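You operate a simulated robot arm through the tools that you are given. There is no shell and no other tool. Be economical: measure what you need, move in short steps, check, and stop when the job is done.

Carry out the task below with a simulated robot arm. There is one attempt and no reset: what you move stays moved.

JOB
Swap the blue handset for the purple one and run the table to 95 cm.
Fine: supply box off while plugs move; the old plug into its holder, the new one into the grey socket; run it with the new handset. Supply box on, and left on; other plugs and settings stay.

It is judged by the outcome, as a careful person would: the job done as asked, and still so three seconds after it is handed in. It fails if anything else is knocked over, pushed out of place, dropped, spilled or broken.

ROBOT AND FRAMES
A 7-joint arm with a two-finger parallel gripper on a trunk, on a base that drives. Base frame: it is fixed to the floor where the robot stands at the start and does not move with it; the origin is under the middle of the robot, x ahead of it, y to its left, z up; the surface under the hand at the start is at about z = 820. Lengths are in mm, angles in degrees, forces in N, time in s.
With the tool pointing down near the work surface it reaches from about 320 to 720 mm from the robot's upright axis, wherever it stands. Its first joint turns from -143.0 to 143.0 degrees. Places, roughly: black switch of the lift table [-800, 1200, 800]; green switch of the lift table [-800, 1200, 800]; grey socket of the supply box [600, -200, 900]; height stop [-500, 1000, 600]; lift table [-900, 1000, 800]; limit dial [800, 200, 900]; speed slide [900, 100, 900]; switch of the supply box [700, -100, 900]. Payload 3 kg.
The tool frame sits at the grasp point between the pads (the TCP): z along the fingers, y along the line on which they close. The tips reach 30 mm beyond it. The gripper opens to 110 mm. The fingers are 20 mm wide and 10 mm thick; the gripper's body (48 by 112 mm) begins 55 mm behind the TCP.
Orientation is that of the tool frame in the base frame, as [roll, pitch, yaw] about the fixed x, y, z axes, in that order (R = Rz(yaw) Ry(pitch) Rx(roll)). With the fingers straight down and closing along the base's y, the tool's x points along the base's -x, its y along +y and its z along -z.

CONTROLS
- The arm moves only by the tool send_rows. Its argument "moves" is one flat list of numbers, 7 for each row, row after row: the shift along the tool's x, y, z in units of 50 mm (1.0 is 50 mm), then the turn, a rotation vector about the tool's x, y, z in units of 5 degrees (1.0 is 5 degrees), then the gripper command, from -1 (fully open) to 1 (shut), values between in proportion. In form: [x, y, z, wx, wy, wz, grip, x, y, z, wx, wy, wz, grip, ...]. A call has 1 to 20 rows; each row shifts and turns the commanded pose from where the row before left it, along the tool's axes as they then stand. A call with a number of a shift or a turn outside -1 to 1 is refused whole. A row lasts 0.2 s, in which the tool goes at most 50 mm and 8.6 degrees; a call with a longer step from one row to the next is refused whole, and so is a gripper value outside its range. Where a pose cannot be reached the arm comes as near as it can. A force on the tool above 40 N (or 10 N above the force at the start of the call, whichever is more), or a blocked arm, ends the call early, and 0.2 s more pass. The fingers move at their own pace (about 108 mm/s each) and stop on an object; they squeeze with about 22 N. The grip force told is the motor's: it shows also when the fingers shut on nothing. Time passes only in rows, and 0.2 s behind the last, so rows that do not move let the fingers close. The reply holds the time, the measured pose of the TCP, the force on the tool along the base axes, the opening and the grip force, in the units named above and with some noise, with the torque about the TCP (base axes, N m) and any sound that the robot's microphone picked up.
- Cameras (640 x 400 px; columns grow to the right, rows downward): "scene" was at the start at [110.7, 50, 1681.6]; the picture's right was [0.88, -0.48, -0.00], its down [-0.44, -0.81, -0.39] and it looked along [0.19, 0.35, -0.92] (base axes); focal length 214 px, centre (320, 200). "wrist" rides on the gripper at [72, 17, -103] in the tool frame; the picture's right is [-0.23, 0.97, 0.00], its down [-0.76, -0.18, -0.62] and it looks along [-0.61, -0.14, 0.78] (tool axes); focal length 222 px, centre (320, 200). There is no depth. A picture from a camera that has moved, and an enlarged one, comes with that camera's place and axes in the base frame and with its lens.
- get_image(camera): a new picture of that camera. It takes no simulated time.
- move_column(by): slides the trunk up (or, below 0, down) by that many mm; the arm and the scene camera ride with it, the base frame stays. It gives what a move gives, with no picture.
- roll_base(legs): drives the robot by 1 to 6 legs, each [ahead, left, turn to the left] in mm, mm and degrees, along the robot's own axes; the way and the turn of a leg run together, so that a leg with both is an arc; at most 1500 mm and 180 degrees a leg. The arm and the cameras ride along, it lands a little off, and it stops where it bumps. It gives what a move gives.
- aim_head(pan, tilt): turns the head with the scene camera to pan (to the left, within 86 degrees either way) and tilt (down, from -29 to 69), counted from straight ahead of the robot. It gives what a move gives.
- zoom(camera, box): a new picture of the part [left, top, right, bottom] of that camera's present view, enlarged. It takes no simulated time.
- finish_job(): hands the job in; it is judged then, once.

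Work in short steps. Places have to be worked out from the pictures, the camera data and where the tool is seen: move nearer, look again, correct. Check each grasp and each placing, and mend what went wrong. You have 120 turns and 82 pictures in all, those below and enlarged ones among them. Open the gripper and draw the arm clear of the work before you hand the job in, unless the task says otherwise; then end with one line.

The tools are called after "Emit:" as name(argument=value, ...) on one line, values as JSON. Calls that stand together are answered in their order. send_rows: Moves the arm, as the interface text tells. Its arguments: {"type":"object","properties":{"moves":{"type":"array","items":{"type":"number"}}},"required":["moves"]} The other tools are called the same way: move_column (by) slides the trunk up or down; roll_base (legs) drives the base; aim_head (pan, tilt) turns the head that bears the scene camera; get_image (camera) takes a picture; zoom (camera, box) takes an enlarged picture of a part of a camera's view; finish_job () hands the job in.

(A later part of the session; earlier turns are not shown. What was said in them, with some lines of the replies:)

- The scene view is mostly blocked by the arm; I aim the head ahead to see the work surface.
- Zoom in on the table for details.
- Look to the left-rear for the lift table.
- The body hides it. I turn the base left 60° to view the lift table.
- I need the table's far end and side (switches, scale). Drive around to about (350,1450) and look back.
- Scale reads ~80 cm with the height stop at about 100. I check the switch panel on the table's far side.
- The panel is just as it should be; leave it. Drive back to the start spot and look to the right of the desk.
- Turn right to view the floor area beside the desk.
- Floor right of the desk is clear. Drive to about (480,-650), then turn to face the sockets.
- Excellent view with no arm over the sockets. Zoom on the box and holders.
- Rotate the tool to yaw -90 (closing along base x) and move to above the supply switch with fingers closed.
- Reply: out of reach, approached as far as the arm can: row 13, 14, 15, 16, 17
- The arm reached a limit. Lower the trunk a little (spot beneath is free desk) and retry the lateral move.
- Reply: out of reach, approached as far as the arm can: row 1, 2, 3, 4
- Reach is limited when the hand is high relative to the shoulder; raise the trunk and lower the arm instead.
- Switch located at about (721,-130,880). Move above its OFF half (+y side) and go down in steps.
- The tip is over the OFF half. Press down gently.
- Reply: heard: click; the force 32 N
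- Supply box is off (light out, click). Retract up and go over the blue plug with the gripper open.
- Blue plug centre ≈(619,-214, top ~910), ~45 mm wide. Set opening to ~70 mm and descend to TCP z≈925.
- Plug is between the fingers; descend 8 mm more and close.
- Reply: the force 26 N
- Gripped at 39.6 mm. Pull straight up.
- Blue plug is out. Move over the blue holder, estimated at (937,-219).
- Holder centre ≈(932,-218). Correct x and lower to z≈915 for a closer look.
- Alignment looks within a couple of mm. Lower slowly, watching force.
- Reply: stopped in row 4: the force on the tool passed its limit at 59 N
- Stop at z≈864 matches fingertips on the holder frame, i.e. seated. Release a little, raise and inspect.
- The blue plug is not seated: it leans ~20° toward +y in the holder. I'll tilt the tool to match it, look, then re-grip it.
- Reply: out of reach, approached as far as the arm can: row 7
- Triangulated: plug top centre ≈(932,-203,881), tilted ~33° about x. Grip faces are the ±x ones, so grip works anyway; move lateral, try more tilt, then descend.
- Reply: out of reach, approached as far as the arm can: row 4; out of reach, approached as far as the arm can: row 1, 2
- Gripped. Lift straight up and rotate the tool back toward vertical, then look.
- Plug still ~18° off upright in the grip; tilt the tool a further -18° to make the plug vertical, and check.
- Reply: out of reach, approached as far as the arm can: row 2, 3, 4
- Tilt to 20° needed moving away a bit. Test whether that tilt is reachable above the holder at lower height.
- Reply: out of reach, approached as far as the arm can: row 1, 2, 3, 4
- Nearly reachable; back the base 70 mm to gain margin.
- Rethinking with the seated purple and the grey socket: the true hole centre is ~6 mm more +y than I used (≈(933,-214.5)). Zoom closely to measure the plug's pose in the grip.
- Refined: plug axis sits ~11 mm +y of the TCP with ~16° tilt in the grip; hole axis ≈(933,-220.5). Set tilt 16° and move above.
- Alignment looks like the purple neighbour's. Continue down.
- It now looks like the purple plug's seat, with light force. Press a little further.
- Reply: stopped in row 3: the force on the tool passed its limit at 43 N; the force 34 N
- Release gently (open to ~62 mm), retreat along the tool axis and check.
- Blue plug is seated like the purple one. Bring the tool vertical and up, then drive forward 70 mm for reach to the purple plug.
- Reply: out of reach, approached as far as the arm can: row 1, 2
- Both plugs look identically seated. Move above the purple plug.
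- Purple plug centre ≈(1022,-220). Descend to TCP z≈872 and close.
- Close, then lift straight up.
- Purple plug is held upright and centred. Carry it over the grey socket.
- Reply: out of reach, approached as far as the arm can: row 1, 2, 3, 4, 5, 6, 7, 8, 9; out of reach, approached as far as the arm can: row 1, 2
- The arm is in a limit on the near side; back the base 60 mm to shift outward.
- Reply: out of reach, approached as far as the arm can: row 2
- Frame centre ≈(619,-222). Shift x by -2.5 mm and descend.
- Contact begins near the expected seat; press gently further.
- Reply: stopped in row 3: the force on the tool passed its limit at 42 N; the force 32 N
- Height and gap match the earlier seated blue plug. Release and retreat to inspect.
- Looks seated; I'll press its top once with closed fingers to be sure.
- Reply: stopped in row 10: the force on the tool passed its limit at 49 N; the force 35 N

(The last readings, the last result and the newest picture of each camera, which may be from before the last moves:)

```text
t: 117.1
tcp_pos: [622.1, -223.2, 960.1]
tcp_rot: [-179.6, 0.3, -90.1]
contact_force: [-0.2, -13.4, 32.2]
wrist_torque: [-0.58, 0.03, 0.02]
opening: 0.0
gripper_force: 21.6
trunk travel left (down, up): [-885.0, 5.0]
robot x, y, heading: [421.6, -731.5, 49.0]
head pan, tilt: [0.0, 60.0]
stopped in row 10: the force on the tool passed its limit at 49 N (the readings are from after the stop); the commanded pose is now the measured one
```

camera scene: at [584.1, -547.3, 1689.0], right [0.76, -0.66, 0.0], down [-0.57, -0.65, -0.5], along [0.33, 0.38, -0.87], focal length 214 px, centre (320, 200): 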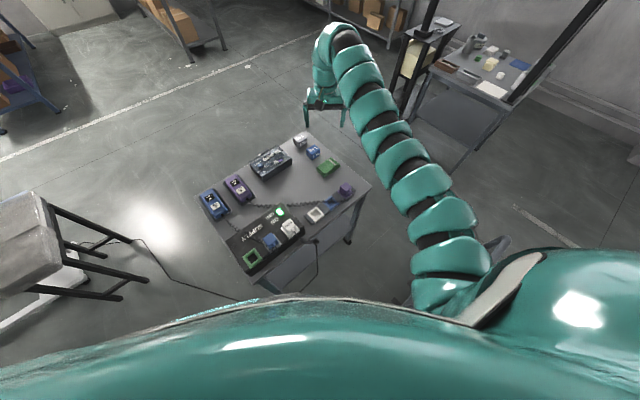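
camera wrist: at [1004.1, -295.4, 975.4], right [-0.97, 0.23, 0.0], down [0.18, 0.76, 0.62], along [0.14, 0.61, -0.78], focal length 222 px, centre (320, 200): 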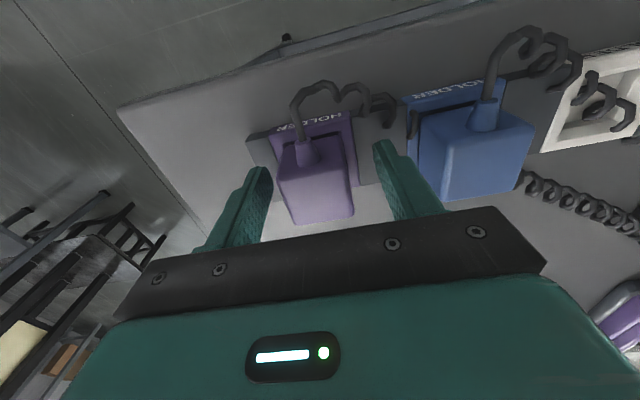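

Top sits at z≈930, exactly the seated height. Now move over the ON half of the switch.

Emit:
send_rows(moves=[0, 0, -0.6, 0, 0, 0, 1, -0.39, -0.49, 0, 0, 0, 0, 1, -0.39, -0.49, 0, 0, 0, 0, 1, -0.39, -0.49, 0, 0, 0, 0, 1, -0.39, -0.49, 0, 0, 0, 0, 1, 0, 0, 0.6, 0, 0, 0, 1, 0, 0, 0.4, 0, 0, 0, 1])

Emit:
zoom(camera="wrist", box=[240, 80, 420, 220])

```text
t: 118.7
tcp_pos: [721.2, -143.3, 937.4]
tcp_rot: [-179.7, 0.1, -90.2]
contact_force: [0.6, 0.1, 0.1]
wrist_torque: [0.04, 0.03, 0.01]
opening: 0.1
gripper_force: 22.6
trunk travel left (down, up): [-885.0, 5.0]
robot x, y, heading: [420.3, -728.8, 49.3]
head pan, tilt: [0.0, 60.0]
```

```text
2.86 times, centred on (330, 150) of wrist
camera zoom: at [703.0, -218.3, 1040.5], right [-0.97, 0.23, 0.0], down [0.18, 0.76, 0.63], along [0.15, 0.61, -0.78], focal length 635 px, centre (291, 343)
```

zoom: 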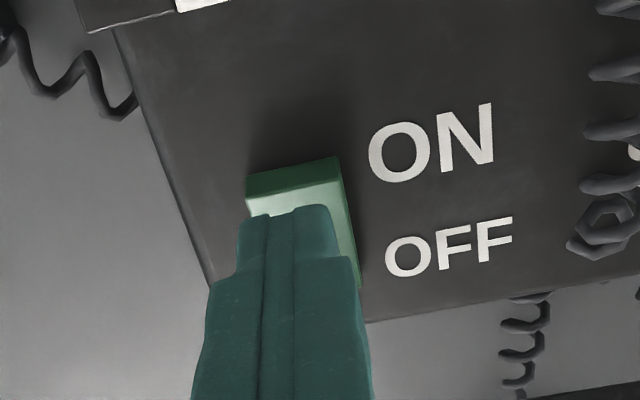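

Emit:
send_rows(moves=[0, 0, 0.14, 0, 0, 0, 1, 0, 0, 0.1, 0, 0, 0, 1, 0, 0, 0.1, 0, 0, 0, 1, 0, 0, 0.08, 0, 0, 0, 1, 0, 0, 0.06, 0, 0, 0, 1])

Emit:
zoom(camera="wrist", box=[240, 80, 420, 220])

```text
t: 119.9
tcp_pos: [721.2, -142.8, 914.7]
tcp_rot: [-179.8, 0.2, -90.1]
contact_force: [0.0, 0.3, -1.2]
wrist_torque: [-0.02, -0.01, 0.01]
opening: 0.3
gripper_force: 22.2
trunk travel left (down, up): [-885.0, 5.0]
robot x, y, heading: [425.0, -729.7, 49.0]
head pan, tilt: [0.0, 60.0]
heard: click
```

```text
2.86 times, centred on (330, 150) of wrist
camera zoom: at [703.4, -218.1, 1017.1], right [-0.97, 0.23, 0.0], down [0.18, 0.76, 0.63], along [0.15, 0.61, -0.78], focal length 635 px, centre (291, 343)
```

zoom: 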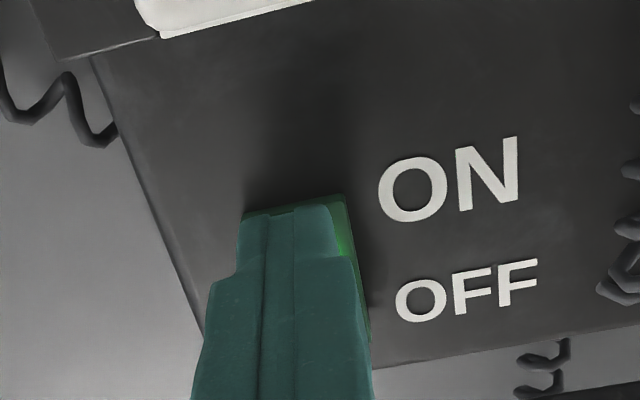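

Supply is on again. Raise the arm and drive round to the desk's front-left, from where both the handset and the lift table's scale should be visible.

Emit:
send_rows(moves=[0, 0, -0.6, 0, 0, 0, 1, 0, 0, -0.6, 0, 0, 0, 1, 0, 0, -0.6, 0, 0, 0, 1])

Emit:
roll_base(legs=[[-217, 372, 0], [717, 623, 0]])

Emit:
roll_base(legs=[[205, -43, 0], [0, 0, 23]])

Emit:
aim_head(pan=50, tilt=35)

Emit:
get_image(camera="scene")

```text
t: 120.7
tcp_pos: [719.4, -144.3, 1005.2]
tcp_rot: [-179.7, 0.2, -90.1]
contact_force: [-0.1, -0.3, 0.4]
wrist_torque: [0.01, 0.01, -0.03]
opening: 0.2
gripper_force: 22.0
trunk travel left (down, up): [-885.0, 5.0]
robot x, y, heading: [424.5, -730.3, 49.1]
head pan, tilt: [0.0, 60.0]
```

```text
t: 128.0
tcp_pos: [282.6, 879.2, 1003.8]
tcp_rot: [-179.7, 0.2, -89.2]
contact_force: [-0.4, 0.6, -0.3]
wrist_torque: [0.02, -0.03, -0.04]
opening: 0.0
gripper_force: 21.5
trunk travel left (down, up): [-885.0, 5.0]
robot x, y, heading: [-2.9, 292.3, 49.7]
head pan, tilt: [0.0, 60.0]
stopped in leg 2: the robot was blocked; the commanded pose is now the measured one
```

```text
t: 130.8
tcp_pos: [199.7, 1074.4, 1003.9]
tcp_rot: [-179.8, 0.2, -66.7]
contact_force: [-0.2, -0.5, 0.1]
wrist_torque: [0.02, -0.01, -0.02]
opening: 0.0
gripper_force: 22.6
trunk travel left (down, up): [-885.0, 5.0]
robot x, y, heading: [158.2, 420.3, 72.4]
head pan, tilt: [0.0, 60.0]
```

```text
t: 131.9
tcp_pos: [199.6, 1074.0, 1004.9]
tcp_rot: [-179.8, 0.2, -66.7]
contact_force: [1.0, 0.7, -0.4]
wrist_torque: [-0.02, 0.01, -0.03]
opening: 0.1
gripper_force: 21.9
trunk travel left (down, up): [-885.0, 5.0]
robot x, y, heading: [157.9, 418.2, 72.3]
head pan, tilt: [50.0, 35.0]
```

```text
10 pictures are left
camera scene: at [137.6, 568.4, 1783.3], right [0.84, 0.54, 0.0], down [0.31, -0.48, -0.82], along [-0.44, 0.69, -0.57], focal length 214 px, centre (320, 200)
```

scene: 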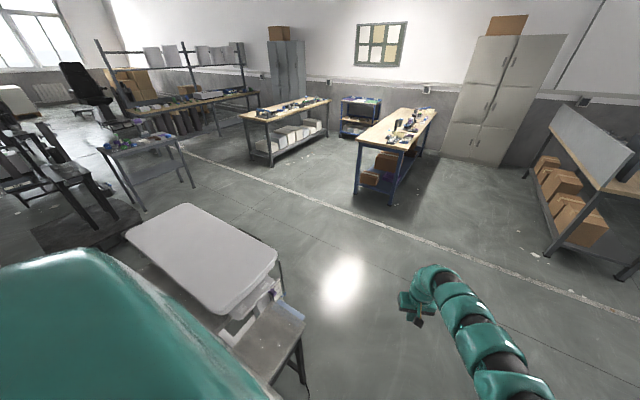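

Emit:
zoom(camera="scene", box=[215, 250, 325, 380])

```text
3.08 times, centred on (270, 315) of scene
camera zoom: at [137.6, 568.4, 1783.3], right [0.84, 0.54, 0.0], down [0.31, -0.48, -0.82], along [-0.44, 0.69, -0.57], focal length 660 px, centre (474, -154)
```

zoom: 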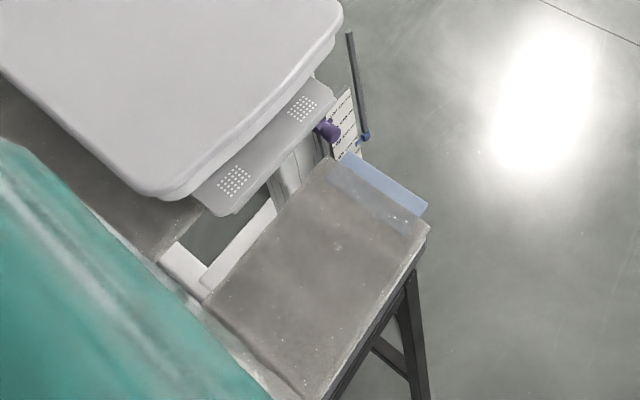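

The scale is visible from here. Swing the arm clockwise around the robot at constant radius toward the handset (first half).

Emit:
send_rows(moves=[0.467, -0.839, 0, 0, 0, 0.84, 1, 0.467, -0.839, 0, 0, 0, 0.84, 1, 0.467, -0.839, 0, 0, 0, 0.84, 1, 0.467, -0.839, 0, 0, 0, 0.84, 1, 0.467, -0.839, 0, 0, 0, 0.84, 1, 0.467, -0.839, 0, 0, 0, 0.84, 1, 0.467, -0.839, 0, 0, 0, 0.84, 1, 0.467, -0.839, 0, 0, 0, 0.84, 1, 0.467, -0.839, 0, 0, 0, 0.84, 1, 0.467, -0.839, 0, 0, 0, 0.84, 1, 0.467, -0.839, 0, 0, 0, 0.84, 1, 0.467, -0.839, 0, 0, 0, 0.84, 1, 0.467, -0.839, 0, 0, 0, 0.84, 1, 0.467, -0.839, 0, 0, 0, 0.84, 1])

```text
t: 134.9
tcp_pos: [762.8, 800.6, 980.0]
tcp_rot: [179.9, 0.2, -125.5]
contact_force: [-0.6, -0.2, -0.5]
wrist_torque: [0.02, 0.0, -0.02]
opening: 0.0
gripper_force: 22.2
out of reach, approached as far as the arm can: row 7, 8, 9, 10, 11, 12, 13, 14
trunk travel left (down, up): [-885.0, 5.0]
robot x, y, heading: [161.5, 415.9, 72.3]
head pan, tilt: [50.0, 35.0]
```

Emit:
send_rows(moves=[0.671, -0.592, 0, 0, 0, 0, 1, 0.671, -0.592, 0, 0, 0, 0, 1, 0.671, -0.592, 0, 0, 0, 0, 1, 0.671, -0.592, 0, 0, 0, 0, 1, 0.671, -0.592, 0, 0, 0, 0, 1, 0.671, -0.592, 0, 0, 0, 0, 1, 0.671, -0.592, 0, 0, 0, 0, 1, 0.671, -0.592, 0, 0, 0, 0, 1, 0, 0, 0, 0, 0, 0.99, 1, 0, 0, 0, 0, 0, 0.99, 1, 0, 0, 0, 0, 0, 0.99, 1, 0, 0, 0, 0, 0, 0.99, 1, 0, 0, 0, 0, 0, 0.99, 1, 0, 0, 0, 0, 0, 0.99, 1, 0, 0, 0, 0, 0, 0.99, 1, 0, 0, 0, 0, 0, 0.99, 1, 0, 0, 0, 0, 0, 0.99, 1, 0, 0, 0, 0, 0, 0.99, 1, 0, 0, 0, 0, 0, 0.99, 1])

```text
t: 138.9
tcp_pos: [879.3, 481.8, 981.3]
tcp_rot: [179.8, 0.2, -179.9]
contact_force: [0.0, 0.0, 0.1]
wrist_torque: [-0.01, 0.03, -0.03]
opening: 0.0
gripper_force: 22.4
out of reach, approached as far as the arm can: row 1, 2, 3, 4, 5, 6
trunk travel left (down, up): [-885.0, 5.0]
robot x, y, heading: [156.7, 417.4, 72.6]
head pan, tilt: [50.0, 35.0]
```

Emit:
send_rows(moves=[0.25, -0.8, 0.05, 0, 0, 0, 1, 0.25, -0.8, 0.05, 0, 0, 0, 1, 0.25, -0.8, 0.05, 0, 0, 0, 1, 0.35, -0.78, 0.05, 0, 0, 0, 1, 0.45, -0.78, 0.05, 0, 0, 0, 1, 0.5, -0.78, 0.05, 0, 0, 0, 1, 0.5, -0.78, 0.05, 0, 0, 0, 1, 0.6, -0.78, 0.05, 0, 0, 0, 1, 0.65, -0.7, 0.05, 0, 0, 0, 1, 0.65, -0.65, 0.05, 0, 0, 0, 1, 0, 0, 0, 0, 0, 0, 1])

Emit:
get_image(camera="wrist")

```text
t: 141.3
tcp_pos: [755.9, 92.1, 956.5]
tcp_rot: [179.7, 0.0, -179.9]
contact_force: [-0.1, 0.9, 0.7]
wrist_torque: [0.0, 0.0, -0.02]
opening: 0.0
gripper_force: 22.3
out of reach, approached as far as the arm can: row 1, 2, 3, 4, 5, 6, 7, 8, 9, 10
trunk travel left (down, up): [-885.0, 5.0]
robot x, y, heading: [158.9, 419.2, 72.5]
head pan, tilt: [50.0, 35.0]
```

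```text
8 pictures are left
camera wrist: at [683.3, 106.3, 1060.6], right [0.22, 0.97, 0.0], down [0.76, -0.18, 0.62], along [0.61, -0.14, -0.78], focal length 222 px, centre (320, 200)
```

wrist: 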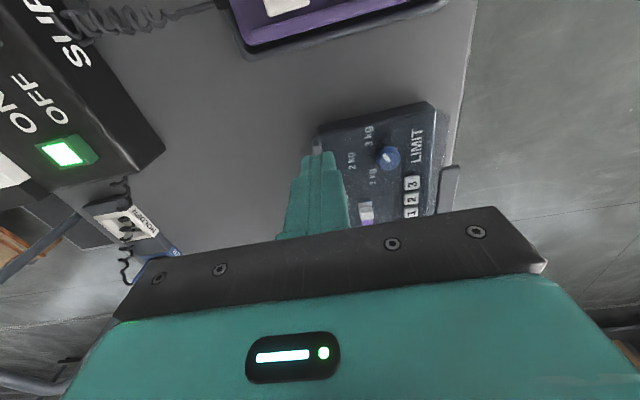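

Supply light is on. Lower a bit and move inward toward the handset.

Emit:
send_rows(moves=[0.2, 0, 0.4, 0, 0, 0, 1, 0.3, 0, 0.3, 0, 0, 0, 1, 0.5, 0, 0.1, 0, 0, 0, 1, 0.5, 0, 0, 0, 0, 0, 1, 0.4, 0, 0, 0, 0, 0, 1, 0, 0, 0, 0, 0, 0, 1])

```text
t: 142.8
tcp_pos: [695.5, 67.5, 890.8]
tcp_rot: [179.5, 0.1, -179.8]
contact_force: [-0.3, 0.0, -0.2]
wrist_torque: [-0.03, 0.0, 0.02]
opening: 0.0
gripper_force: 21.7
out of reach, approached as far as the arm can: row 2, 3, 4, 5
trunk travel left (down, up): [-885.0, 5.0]
robot x, y, heading: [157.2, 419.2, 72.3]
head pan, tilt: [50.0, 35.0]
```

The arm slid low near its inner limit; lift outward first, then shift the base sideways so the tool comes above the UP button.

Emit:
send_rows(moves=[-0.2, 0, -0.3, 0, 0, 0, 1, -0.2, 0, -0.4, 0, 0, 0, 1, 0, 0, 0, 0, 0, 0, 1])

Emit:
roll_base(legs=[[0, 55, 0]])

Emit:
get_image(camera="wrist")

```text
t: 143.6
tcp_pos: [715.5, 64.8, 923.0]
tcp_rot: [179.6, 0.1, 180.0]
contact_force: [-0.8, 0.5, 0.1]
wrist_torque: [-0.01, -0.02, -0.01]
opening: 0.0
gripper_force: 21.6
trunk travel left (down, up): [-885.0, 5.0]
robot x, y, heading: [160.7, 420.0, 72.5]
head pan, tilt: [50.0, 35.0]
```

```text
t: 144.5
tcp_pos: [663.6, 82.6, 925.1]
tcp_rot: [179.7, 0.1, -180.0]
contact_force: [-0.3, 0.4, 0.0]
wrist_torque: [-0.04, -0.08, -0.01]
opening: 0.0
gripper_force: 22.0
trunk travel left (down, up): [-885.0, 5.0]
robot x, y, heading: [104.8, 434.2, 72.5]
head pan, tilt: [50.0, 35.0]
```

```text
7 pictures are left
camera wrist: at [590.5, 95.5, 1029.0], right [0.22, 0.97, 0.01], down [0.76, -0.18, 0.62], along [0.61, -0.14, -0.78], focal length 222 px, centre (320, 200)
```

wrist: 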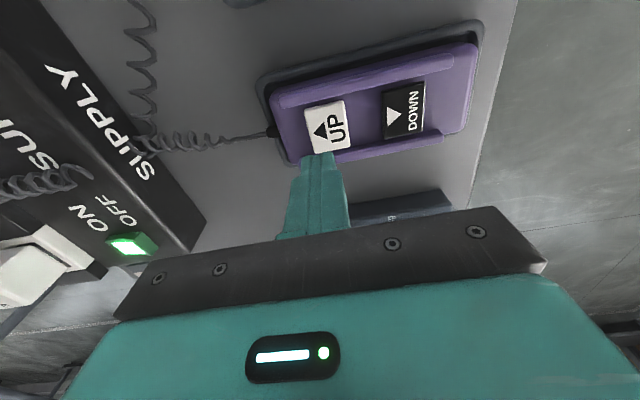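

UP button ≈(654,87,860). Move over it and lower to just above.

Emit:
send_rows(moves=[0.2, 0.09, 0, 0, 0, 0, 1, 0, 0, 0.25, 0, 0, 0, 1, 0, 0, 0.25, 0, 0, 0, 1])

```text
t: 145.3
tcp_pos: [661.1, 81.4, 894.4]
tcp_rot: [179.6, 0.0, -179.9]
contact_force: [-0.2, -0.1, -0.2]
wrist_torque: [0.02, 0.01, 0.0]
opening: 0.0
gripper_force: 22.2
out of reach, approached as far as the arm can: row 1
trunk travel left (down, up): [-885.0, 5.0]
robot x, y, heading: [103.6, 436.1, 72.1]
head pan, tilt: [50.0, 35.0]
```

Emit:
send_rows(moves=[0.14, 0.11, -0.02, 0, 0, 0, 1, 0, 0, 0, 0, 0, 0, 1])

Emit:
zoom(camera="wrist", box=[260, 80, 400, 220])

```text
t: 145.9
tcp_pos: [654.1, 87.2, 896.8]
tcp_rot: [179.7, 0.0, -179.9]
contact_force: [-0.6, 1.0, 0.6]
wrist_torque: [0.02, -0.02, -0.01]
opening: 0.1
gripper_force: 21.5
trunk travel left (down, up): [-885.0, 5.0]
robot x, y, heading: [106.9, 434.3, 72.5]
head pan, tilt: [50.0, 35.0]
```

```text
2.86 times, centred on (330, 150) of wrist
camera zoom: at [581.0, 100.9, 1000.1], right [0.22, 0.97, 0.01], down [0.76, -0.18, 0.62], along [0.61, -0.14, -0.78], focal length 635 px, centre (291, 343)
```

zoom: 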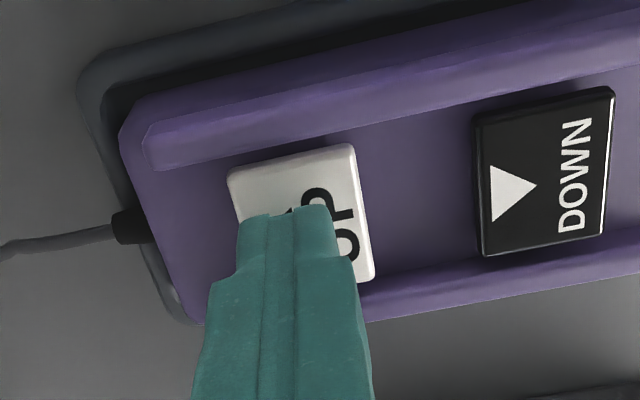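

Tip is over UP. Press down in small steps, listening.

Emit:
send_rows(moves=[0, 0, 0.06, 0, 0, 0, 1, 0, 0, 0.06, 0, 0, 0, 1])

```text
t: 146.5
tcp_pos: [653.6, 87.4, 891.0]
tcp_rot: [179.7, 0.2, -179.8]
contact_force: [1.4, -0.2, 1.2]
wrist_torque: [0.02, -0.01, 0.0]
opening: 0.0
gripper_force: 22.1
trunk travel left (down, up): [-885.0, 5.0]
robot x, y, heading: [105.3, 433.6, 72.6]
head pan, tilt: [50.0, 35.0]
heard: click
```

Emit:
zoom(camera="scene", box=[260, 260, 316, 316])

```text
7.14 times, centred on (288, 288) of scene
camera zoom: at [84.7, 584.6, 1783.4], right [0.84, 0.54, 0.0], down [0.31, -0.48, -0.82], along [-0.44, 0.69, -0.57], focal length 1532 px, centre (549, -429)
```

zoom: 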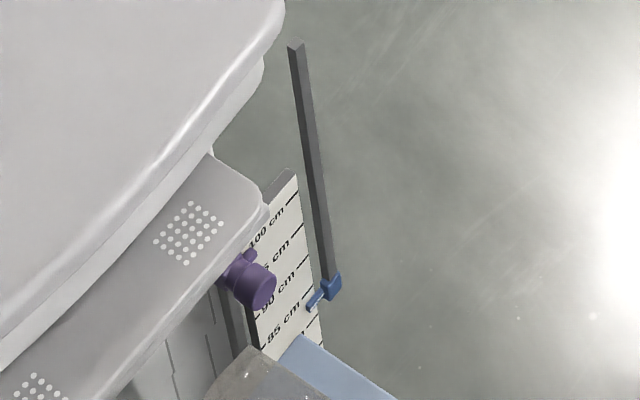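

The table seems hardly moved yet. Hold the button with one short row and compare.

Emit:
send_rows(moves=[0, 0, 0.03, 0, 0, 0, 1, 0, 0, 0, 0, 0, 0, 1])

Emit:
zoom(camera="scene", box=[270, 260, 310, 310])

```text
t: 147.1
tcp_pos: [653.8, 86.1, 889.2]
tcp_rot: [179.7, 0.1, -179.9]
contact_force: [0.3, -0.1, 3.8]
wrist_torque: [-0.01, -0.04, 0.03]
opening: 0.0
gripper_force: 21.8
trunk travel left (down, up): [-885.0, 5.0]
robot x, y, heading: [104.8, 434.2, 72.6]
head pan, tilt: [50.0, 35.0]
```

```text
8.00 times, centred on (290, 285) of scene
camera zoom: at [84.6, 584.5, 1783.4], right [0.84, 0.54, 0.0], down [0.31, -0.48, -0.82], along [-0.44, 0.69, -0.57], focal length 1716 px, centre (560, -480)
```

zoom: 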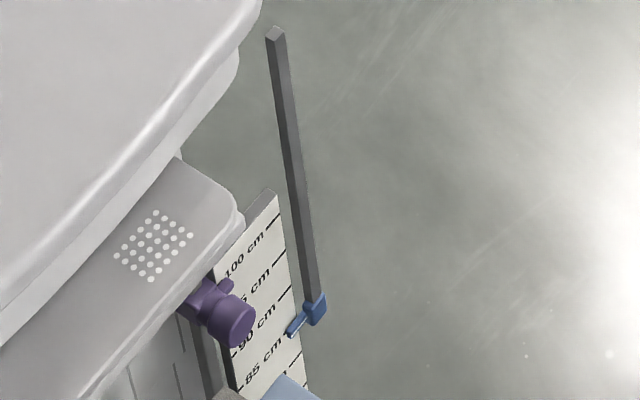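

Moving at roughly 2.5 cm/s; pointer now ≈85. Hold for about 2.6 s more, then check.

Emit:
send_rows(moves=[0, 0, 0, 0, 0, 0, 1, 0, 0, 0, 0, 0, 0, 1, 0, 0, 0, 0, 0, 0, 1, 0, 0, 0, 0, 0, 0, 1, 0, 0, 0, 0, 0, 0, 1, 0, 0, 0, 0, 0, 0, 1, 0, 0, 0, 0, 0, 0, 1, 0, 0, 0, 0, 0, 0, 1, 0, 0, 0, 0, 0, 0, 1, 0, 0, 0, 0, 0, 0, 1, 0, 0, -0.3, 0, 0, 0, 1])

Emit:
zoom(camera="scene", box=[272, 265, 308, 305])

```text
t: 149.5
tcp_pos: [652.3, 86.9, 904.5]
tcp_rot: [179.6, 0.0, -179.8]
contact_force: [0.3, -0.1, -0.7]
wrist_torque: [0.0, 0.02, 0.01]
opening: 0.1
gripper_force: 22.0
trunk travel left (down, up): [-885.0, 5.0]
robot x, y, heading: [105.1, 435.5, 72.5]
head pan, tilt: [50.0, 35.0]
```

```text
10.00 times, centred on (290, 285) of scene
camera zoom: at [83.8, 584.5, 1783.3], right [0.84, 0.54, 0.0], down [0.31, -0.48, -0.82], along [-0.44, 0.69, -0.57], focal length 2145 px, centre (620, -650)
```

zoom: 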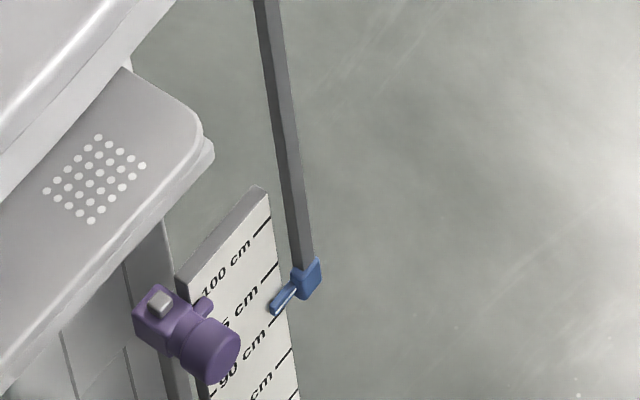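

Clear reading: ≈91.5 cm with the button released. Need ≈3.5 cm more, about 1.1 s of pressing at ~3.1 cm/s.

Emit:
send_rows(moves=[0, 0, 0.31, 0, 0, 0, 1, 0, 0, 0, 0, 0, 0, 1, 0, 0, 0, 0, 0, 0, 1, 0, 0, 0, 0, 0, 0, 1, 0, 0, 0, 0, 0, 0, 1, 0, 0, 0, 0, 0, 0, 1, 0, 0, -0.31, 0, 0, 0, 1])

Emit:
zoom(camera="scene", box=[276, 275, 304, 303])

```text
t: 151.1
tcp_pos: [653.2, 86.7, 904.4]
tcp_rot: [179.6, 0.0, -179.8]
contact_force: [0.3, 0.1, 0.5]
wrist_torque: [-0.02, -0.01, -0.03]
opening: 0.0
gripper_force: 21.0
trunk travel left (down, up): [-885.0, 5.0]
robot x, y, heading: [105.2, 434.7, 72.9]
head pan, tilt: [50.0, 35.0]
heard: click
```

```text
14.29 times, centred on (290, 289) of scene
camera zoom: at [83.8, 584.4, 1783.3], right [0.84, 0.54, 0.0], down [0.31, -0.48, -0.82], along [-0.44, 0.69, -0.57], focal length 3064 px, centre (749, -1071)
```

zoom: 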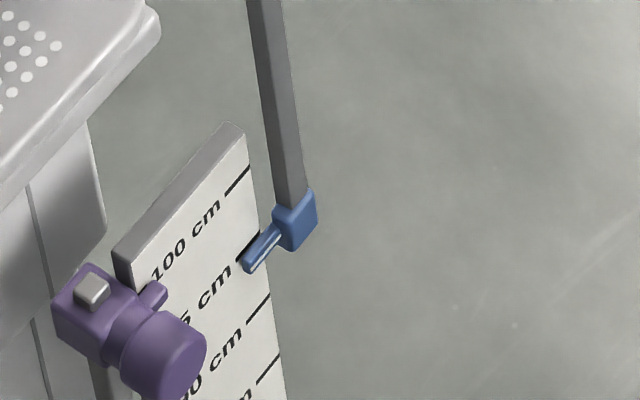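

Viewed from above there's parallax; I want a low frontal look at the scale. Lift the tool, back away, and drop the trunk.

Emit:
send_rows(moves=[-0.2, 0, -0.3, 0, 0, 0, 1, -0.2, 0, -0.3, 0, 0, 0, 1])

Emit:
roll_base(legs=[[459, 40, 0], [515, -467, 0], [0, 0, 80]])

Emit:
move_column(by=-720)

Emit:
aim_head(pan=33, tilt=20)

```text
t: 151.7
tcp_pos: [674.2, 86.6, 933.9]
tcp_rot: [179.4, 0.0, -179.9]
contact_force: [0.2, -0.2, -0.5]
wrist_torque: [0.02, 0.04, 0.01]
opening: 0.1
gripper_force: 22.2
trunk travel left (down, up): [-885.0, 5.0]
robot x, y, heading: [104.7, 434.8, 72.5]
head pan, tilt: [50.0, 35.0]
```

```text
t: 161.3
tcp_pos: [1250.4, 1724.0, 935.0]
tcp_rot: [179.5, -0.1, -100.3]
contact_force: [0.2, 0.1, -0.4]
wrist_torque: [-0.03, 0.0, 0.01]
opening: 0.0
gripper_force: 22.2
trunk travel left (down, up): [-885.0, 5.0]
robot x, y, heading: [804.9, 1235.8, 152.0]
head pan, tilt: [50.0, 35.0]
```

```text
refused: -720 is not a number from -400 to 400
```

```text
t: 162.1
tcp_pos: [1250.3, 1724.1, 934.1]
tcp_rot: [179.5, 0.0, -100.3]
contact_force: [0.1, -0.3, 0.8]
wrist_torque: [0.01, -0.01, 0.01]
opening: 0.0
gripper_force: 22.0
trunk travel left (down, up): [-885.0, 5.0]
robot x, y, heading: [802.5, 1230.5, 152.0]
head pan, tilt: [33.0, 20.0]
```

Emit:
move_column(by=-400)

Emit:
move_column(by=-300)

Emit:
zoom(camera="scene", box=[262, 180, 350, 242])

```text
t: 165.9
tcp_pos: [1250.1, 1724.7, 534.9]
tcp_rot: [179.6, -0.2, -100.4]
contact_force: [0.3, 0.1, -0.6]
wrist_torque: [0.0, 0.01, 0.0]
opening: 0.0
gripper_force: 22.4
trunk travel left (down, up): [-485.0, 405.0]
robot x, y, heading: [804.9, 1229.8, 152.0]
head pan, tilt: [33.0, 20.0]
```

```text
t: 168.9
tcp_pos: [1249.6, 1725.0, 234.5]
tcp_rot: [179.6, -0.2, -100.3]
contact_force: [-0.6, 0.6, 0.1]
wrist_torque: [0.0, 0.01, 0.0]
opening: 0.0
gripper_force: 22.0
trunk travel left (down, up): [-185.0, 705.0]
robot x, y, heading: [801.0, 1230.4, 152.1]
head pan, tilt: [33.0, 20.0]
```

```text
6.45 times, centred on (306, 211) of scene
camera zoom: at [642.4, 1257.9, 1107.2], right [-0.09, 1.0, 0.0], down [0.34, 0.03, -0.94], along [-0.94, -0.08, -0.34], focal length 1384 px, centre (410, 129)
```

zoom: 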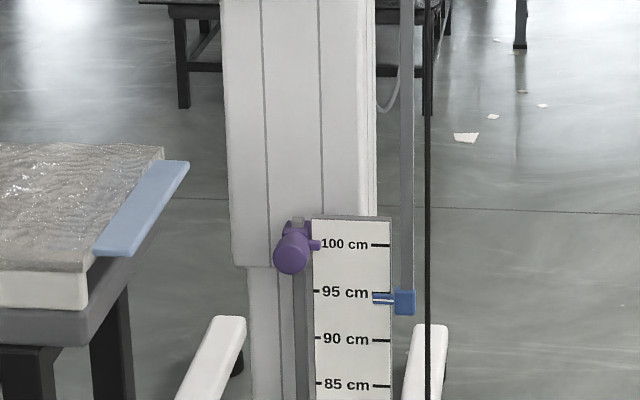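

Frontal reading ≈94.5 cm — about 0.4–0.5 cm short. Return to the handset along the reverse path for a short tap.

Emit:
move_column(by=400)

Emit:
move_column(by=300)

Emit:
roll_base(legs=[[0, 0, -79.5], [-515, 467, 0]])

```text
t: 172.7
tcp_pos: [1251.0, 1725.4, 634.0]
tcp_rot: [179.6, -0.1, -100.3]
contact_force: [0.2, -0.6, -0.1]
wrist_torque: [0.02, 0.03, 0.01]
opening: 0.1
gripper_force: 21.7
trunk travel left (down, up): [-585.0, 305.0]
robot x, y, heading: [803.0, 1226.3, 152.0]
head pan, tilt: [33.0, 20.0]
```

```text
t: 175.7
tcp_pos: [1248.8, 1725.1, 933.8]
tcp_rot: [179.6, -0.1, -100.3]
contact_force: [0.3, 1.0, 0.3]
wrist_torque: [0.01, 0.03, 0.03]
opening: 0.0
gripper_force: 21.6
trunk travel left (down, up): [-885.0, 5.0]
robot x, y, heading: [802.7, 1227.9, 152.2]
head pan, tilt: [33.0, 20.0]
```

```text
t: 182.9
tcp_pos: [779.1, 542.5, 935.2]
tcp_rot: [179.6, 0.1, -180.0]
contact_force: [0.1, -0.6, 0.5]
wrist_torque: [0.02, 0.01, -0.03]
opening: 0.2
gripper_force: 21.5
trunk travel left (down, up): [-885.0, 5.0]
robot x, y, heading: [210.7, 891.9, 72.4]
head pan, tilt: [33.0, 20.0]
```

Emit:
roll_base(legs=[[-465, -37, 0]])

```text
t: 185.7
tcp_pos: [673.8, 80.4, 933.7]
tcp_rot: [179.5, -0.1, -179.9]
contact_force: [0.6, 0.2, -0.5]
wrist_torque: [0.01, -0.02, -0.04]
opening: 0.0
gripper_force: 22.3
trunk travel left (down, up): [-885.0, 5.0]
robot x, y, heading: [106.2, 430.0, 72.2]
head pan, tilt: [33.0, 20.0]
```

Reposition over UP at (653.5,87,904).

Emit:
send_rows(moves=[0, 0.13, 0.3, 0, 0, 0, 1, 0.2, 0, 0.3, 0, 0, 0, 1, 0.2, 0, 0, 0, 0, 0, 1, 0, 0, 0, 0, 0, 0, 1])

Emit:
aim_head(pan=50, tilt=35)

```text
t: 186.7
tcp_pos: [654.8, 85.8, 902.6]
tcp_rot: [179.4, -0.3, -179.9]
contact_force: [-0.4, 0.0, 0.0]
wrist_torque: [0.04, 0.01, -0.01]
opening: 0.0
gripper_force: 22.0
out of reach, approached as far as the arm can: row 3
trunk travel left (down, up): [-885.0, 5.0]
robot x, y, heading: [110.5, 432.7, 72.3]
head pan, tilt: [33.0, 20.0]
```

```text
t: 187.5
tcp_pos: [654.2, 85.7, 903.3]
tcp_rot: [179.5, -0.2, -179.8]
contact_force: [0.0, -0.1, 0.3]
wrist_torque: [-0.02, 0.0, -0.02]
opening: 0.2
gripper_force: 22.0
trunk travel left (down, up): [-885.0, 5.0]
robot x, y, heading: [109.2, 432.8, 72.7]
head pan, tilt: [50.0, 35.0]
```

Now a short tap: down ~15 mm, hold one row, up.

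Emit:
send_rows(moves=[0, 0, 0.3, 0, 0, 0, 1, 0, 0, 0, 0, 0, 0, 1, 0, 0, -0.31, 0, 0, 0, 1])

Emit:
zoom(camera="scene", box=[276, 273, 304, 301])

```text
t: 188.3
tcp_pos: [655.0, 84.7, 904.1]
tcp_rot: [179.6, -0.1, -179.9]
contact_force: [0.3, 0.8, 0.1]
wrist_torque: [0.02, 0.0, 0.0]
opening: 0.0
gripper_force: 21.8
trunk travel left (down, up): [-885.0, 5.0]
robot x, y, heading: [103.7, 429.0, 72.3]
head pan, tilt: [50.0, 35.0]
heard: click
```

```text
14.29 times, centred on (290, 287) of scene
camera zoom: at [83.6, 579.2, 1783.3], right [0.84, 0.54, 0.0], down [0.31, -0.48, -0.82], along [-0.44, 0.69, -0.57], focal length 3064 px, centre (749, -1043)
```

zoom: 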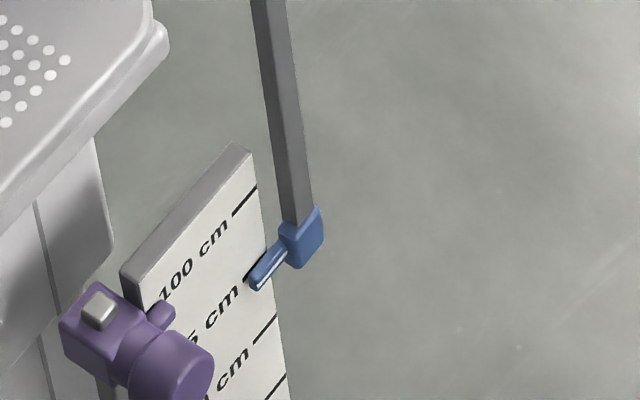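

Moved up ~0.15 cm (now ≈94.8). One more identical tap, then withdraw.

Emit:
send_rows(moves=[0, 0, 0.31, 0, 0, 0, 1, 0, 0, 0, 0, 0, 0, 1, 0, 0, -0.31, 0, 0, 0, 1])

```text
t: 189.1
tcp_pos: [655.9, 85.4, 904.5]
tcp_rot: [179.4, -0.2, -179.9]
contact_force: [-0.1, 0.0, 0.9]
wrist_torque: [-0.01, -0.04, 0.03]
opening: 0.0
gripper_force: 21.8
trunk travel left (down, up): [-885.0, 5.0]
robot x, y, heading: [106.1, 431.6, 72.6]
head pan, tilt: [50.0, 35.0]
heard: click
```

Withdraw: lift the tool, drive clear of the desk the known way, then open the gripper.

Emit:
send_rows(moves=[-0.2, 0, -0.3, 0, 0, 0, 1, -0.2, 0, -0.3, 0, 0, 0, 1])

Emit:
roll_base(legs=[[459, 40, 0]])

Emit:
send_rows(moves=[0, 0, 0, 0, 0, 0, -1, 0, 0, 0, 0, 0, 0, -1, 0, 0, 0, 0, 0, 0, -1, 0, 0, 0, 0, 0, 0, -1])

```text
t: 189.7
tcp_pos: [674.5, 85.7, 934.2]
tcp_rot: [179.4, 0.0, -179.9]
contact_force: [0.1, -0.2, 0.5]
wrist_torque: [-0.02, 0.02, -0.05]
opening: 0.1
gripper_force: 21.9
trunk travel left (down, up): [-885.0, 5.0]
robot x, y, heading: [105.5, 425.1, 72.5]
head pan, tilt: [50.0, 35.0]
```

```text
t: 192.5
tcp_pos: [774.2, 531.4, 932.7]
tcp_rot: [179.6, -0.1, 179.9]
contact_force: [0.2, 0.8, 0.6]
wrist_torque: [0.06, 0.01, 0.0]
opening: 0.1
gripper_force: 22.5
trunk travel left (down, up): [-885.0, 5.0]
robot x, y, heading: [206.0, 876.5, 72.1]
head pan, tilt: [50.0, 35.0]
```

```text
t: 193.5
tcp_pos: [775.2, 531.1, 933.6]
tcp_rot: [179.5, -0.1, 179.9]
contact_force: [0.5, 0.6, 0.9]
wrist_torque: [0.01, -0.02, -0.01]
opening: 110.1
gripper_force: 0.0
trunk travel left (down, up): [-885.0, 5.0]
robot x, y, heading: [206.7, 877.9, 72.5]
head pan, tilt: [50.0, 35.0]
```

Everything is in place and the arm is clear; handing in.

Emit:
finish_job()

```text
The job is handed in.
```

The handsets are swapped and the table is at about 95 cm. The blue plug is in its holder, the purple plug is in the grey socket, and the supply box is back on. I ran the table up with the purple handset; the last clear reading was about 94.8 cm. I then gave one more short tap, worth roughly 0.15 cm, and had no pictures left to check the final height. The base also stopped once, reported as blocked, near the stools by the table; I didn't check whether anything there shifted.
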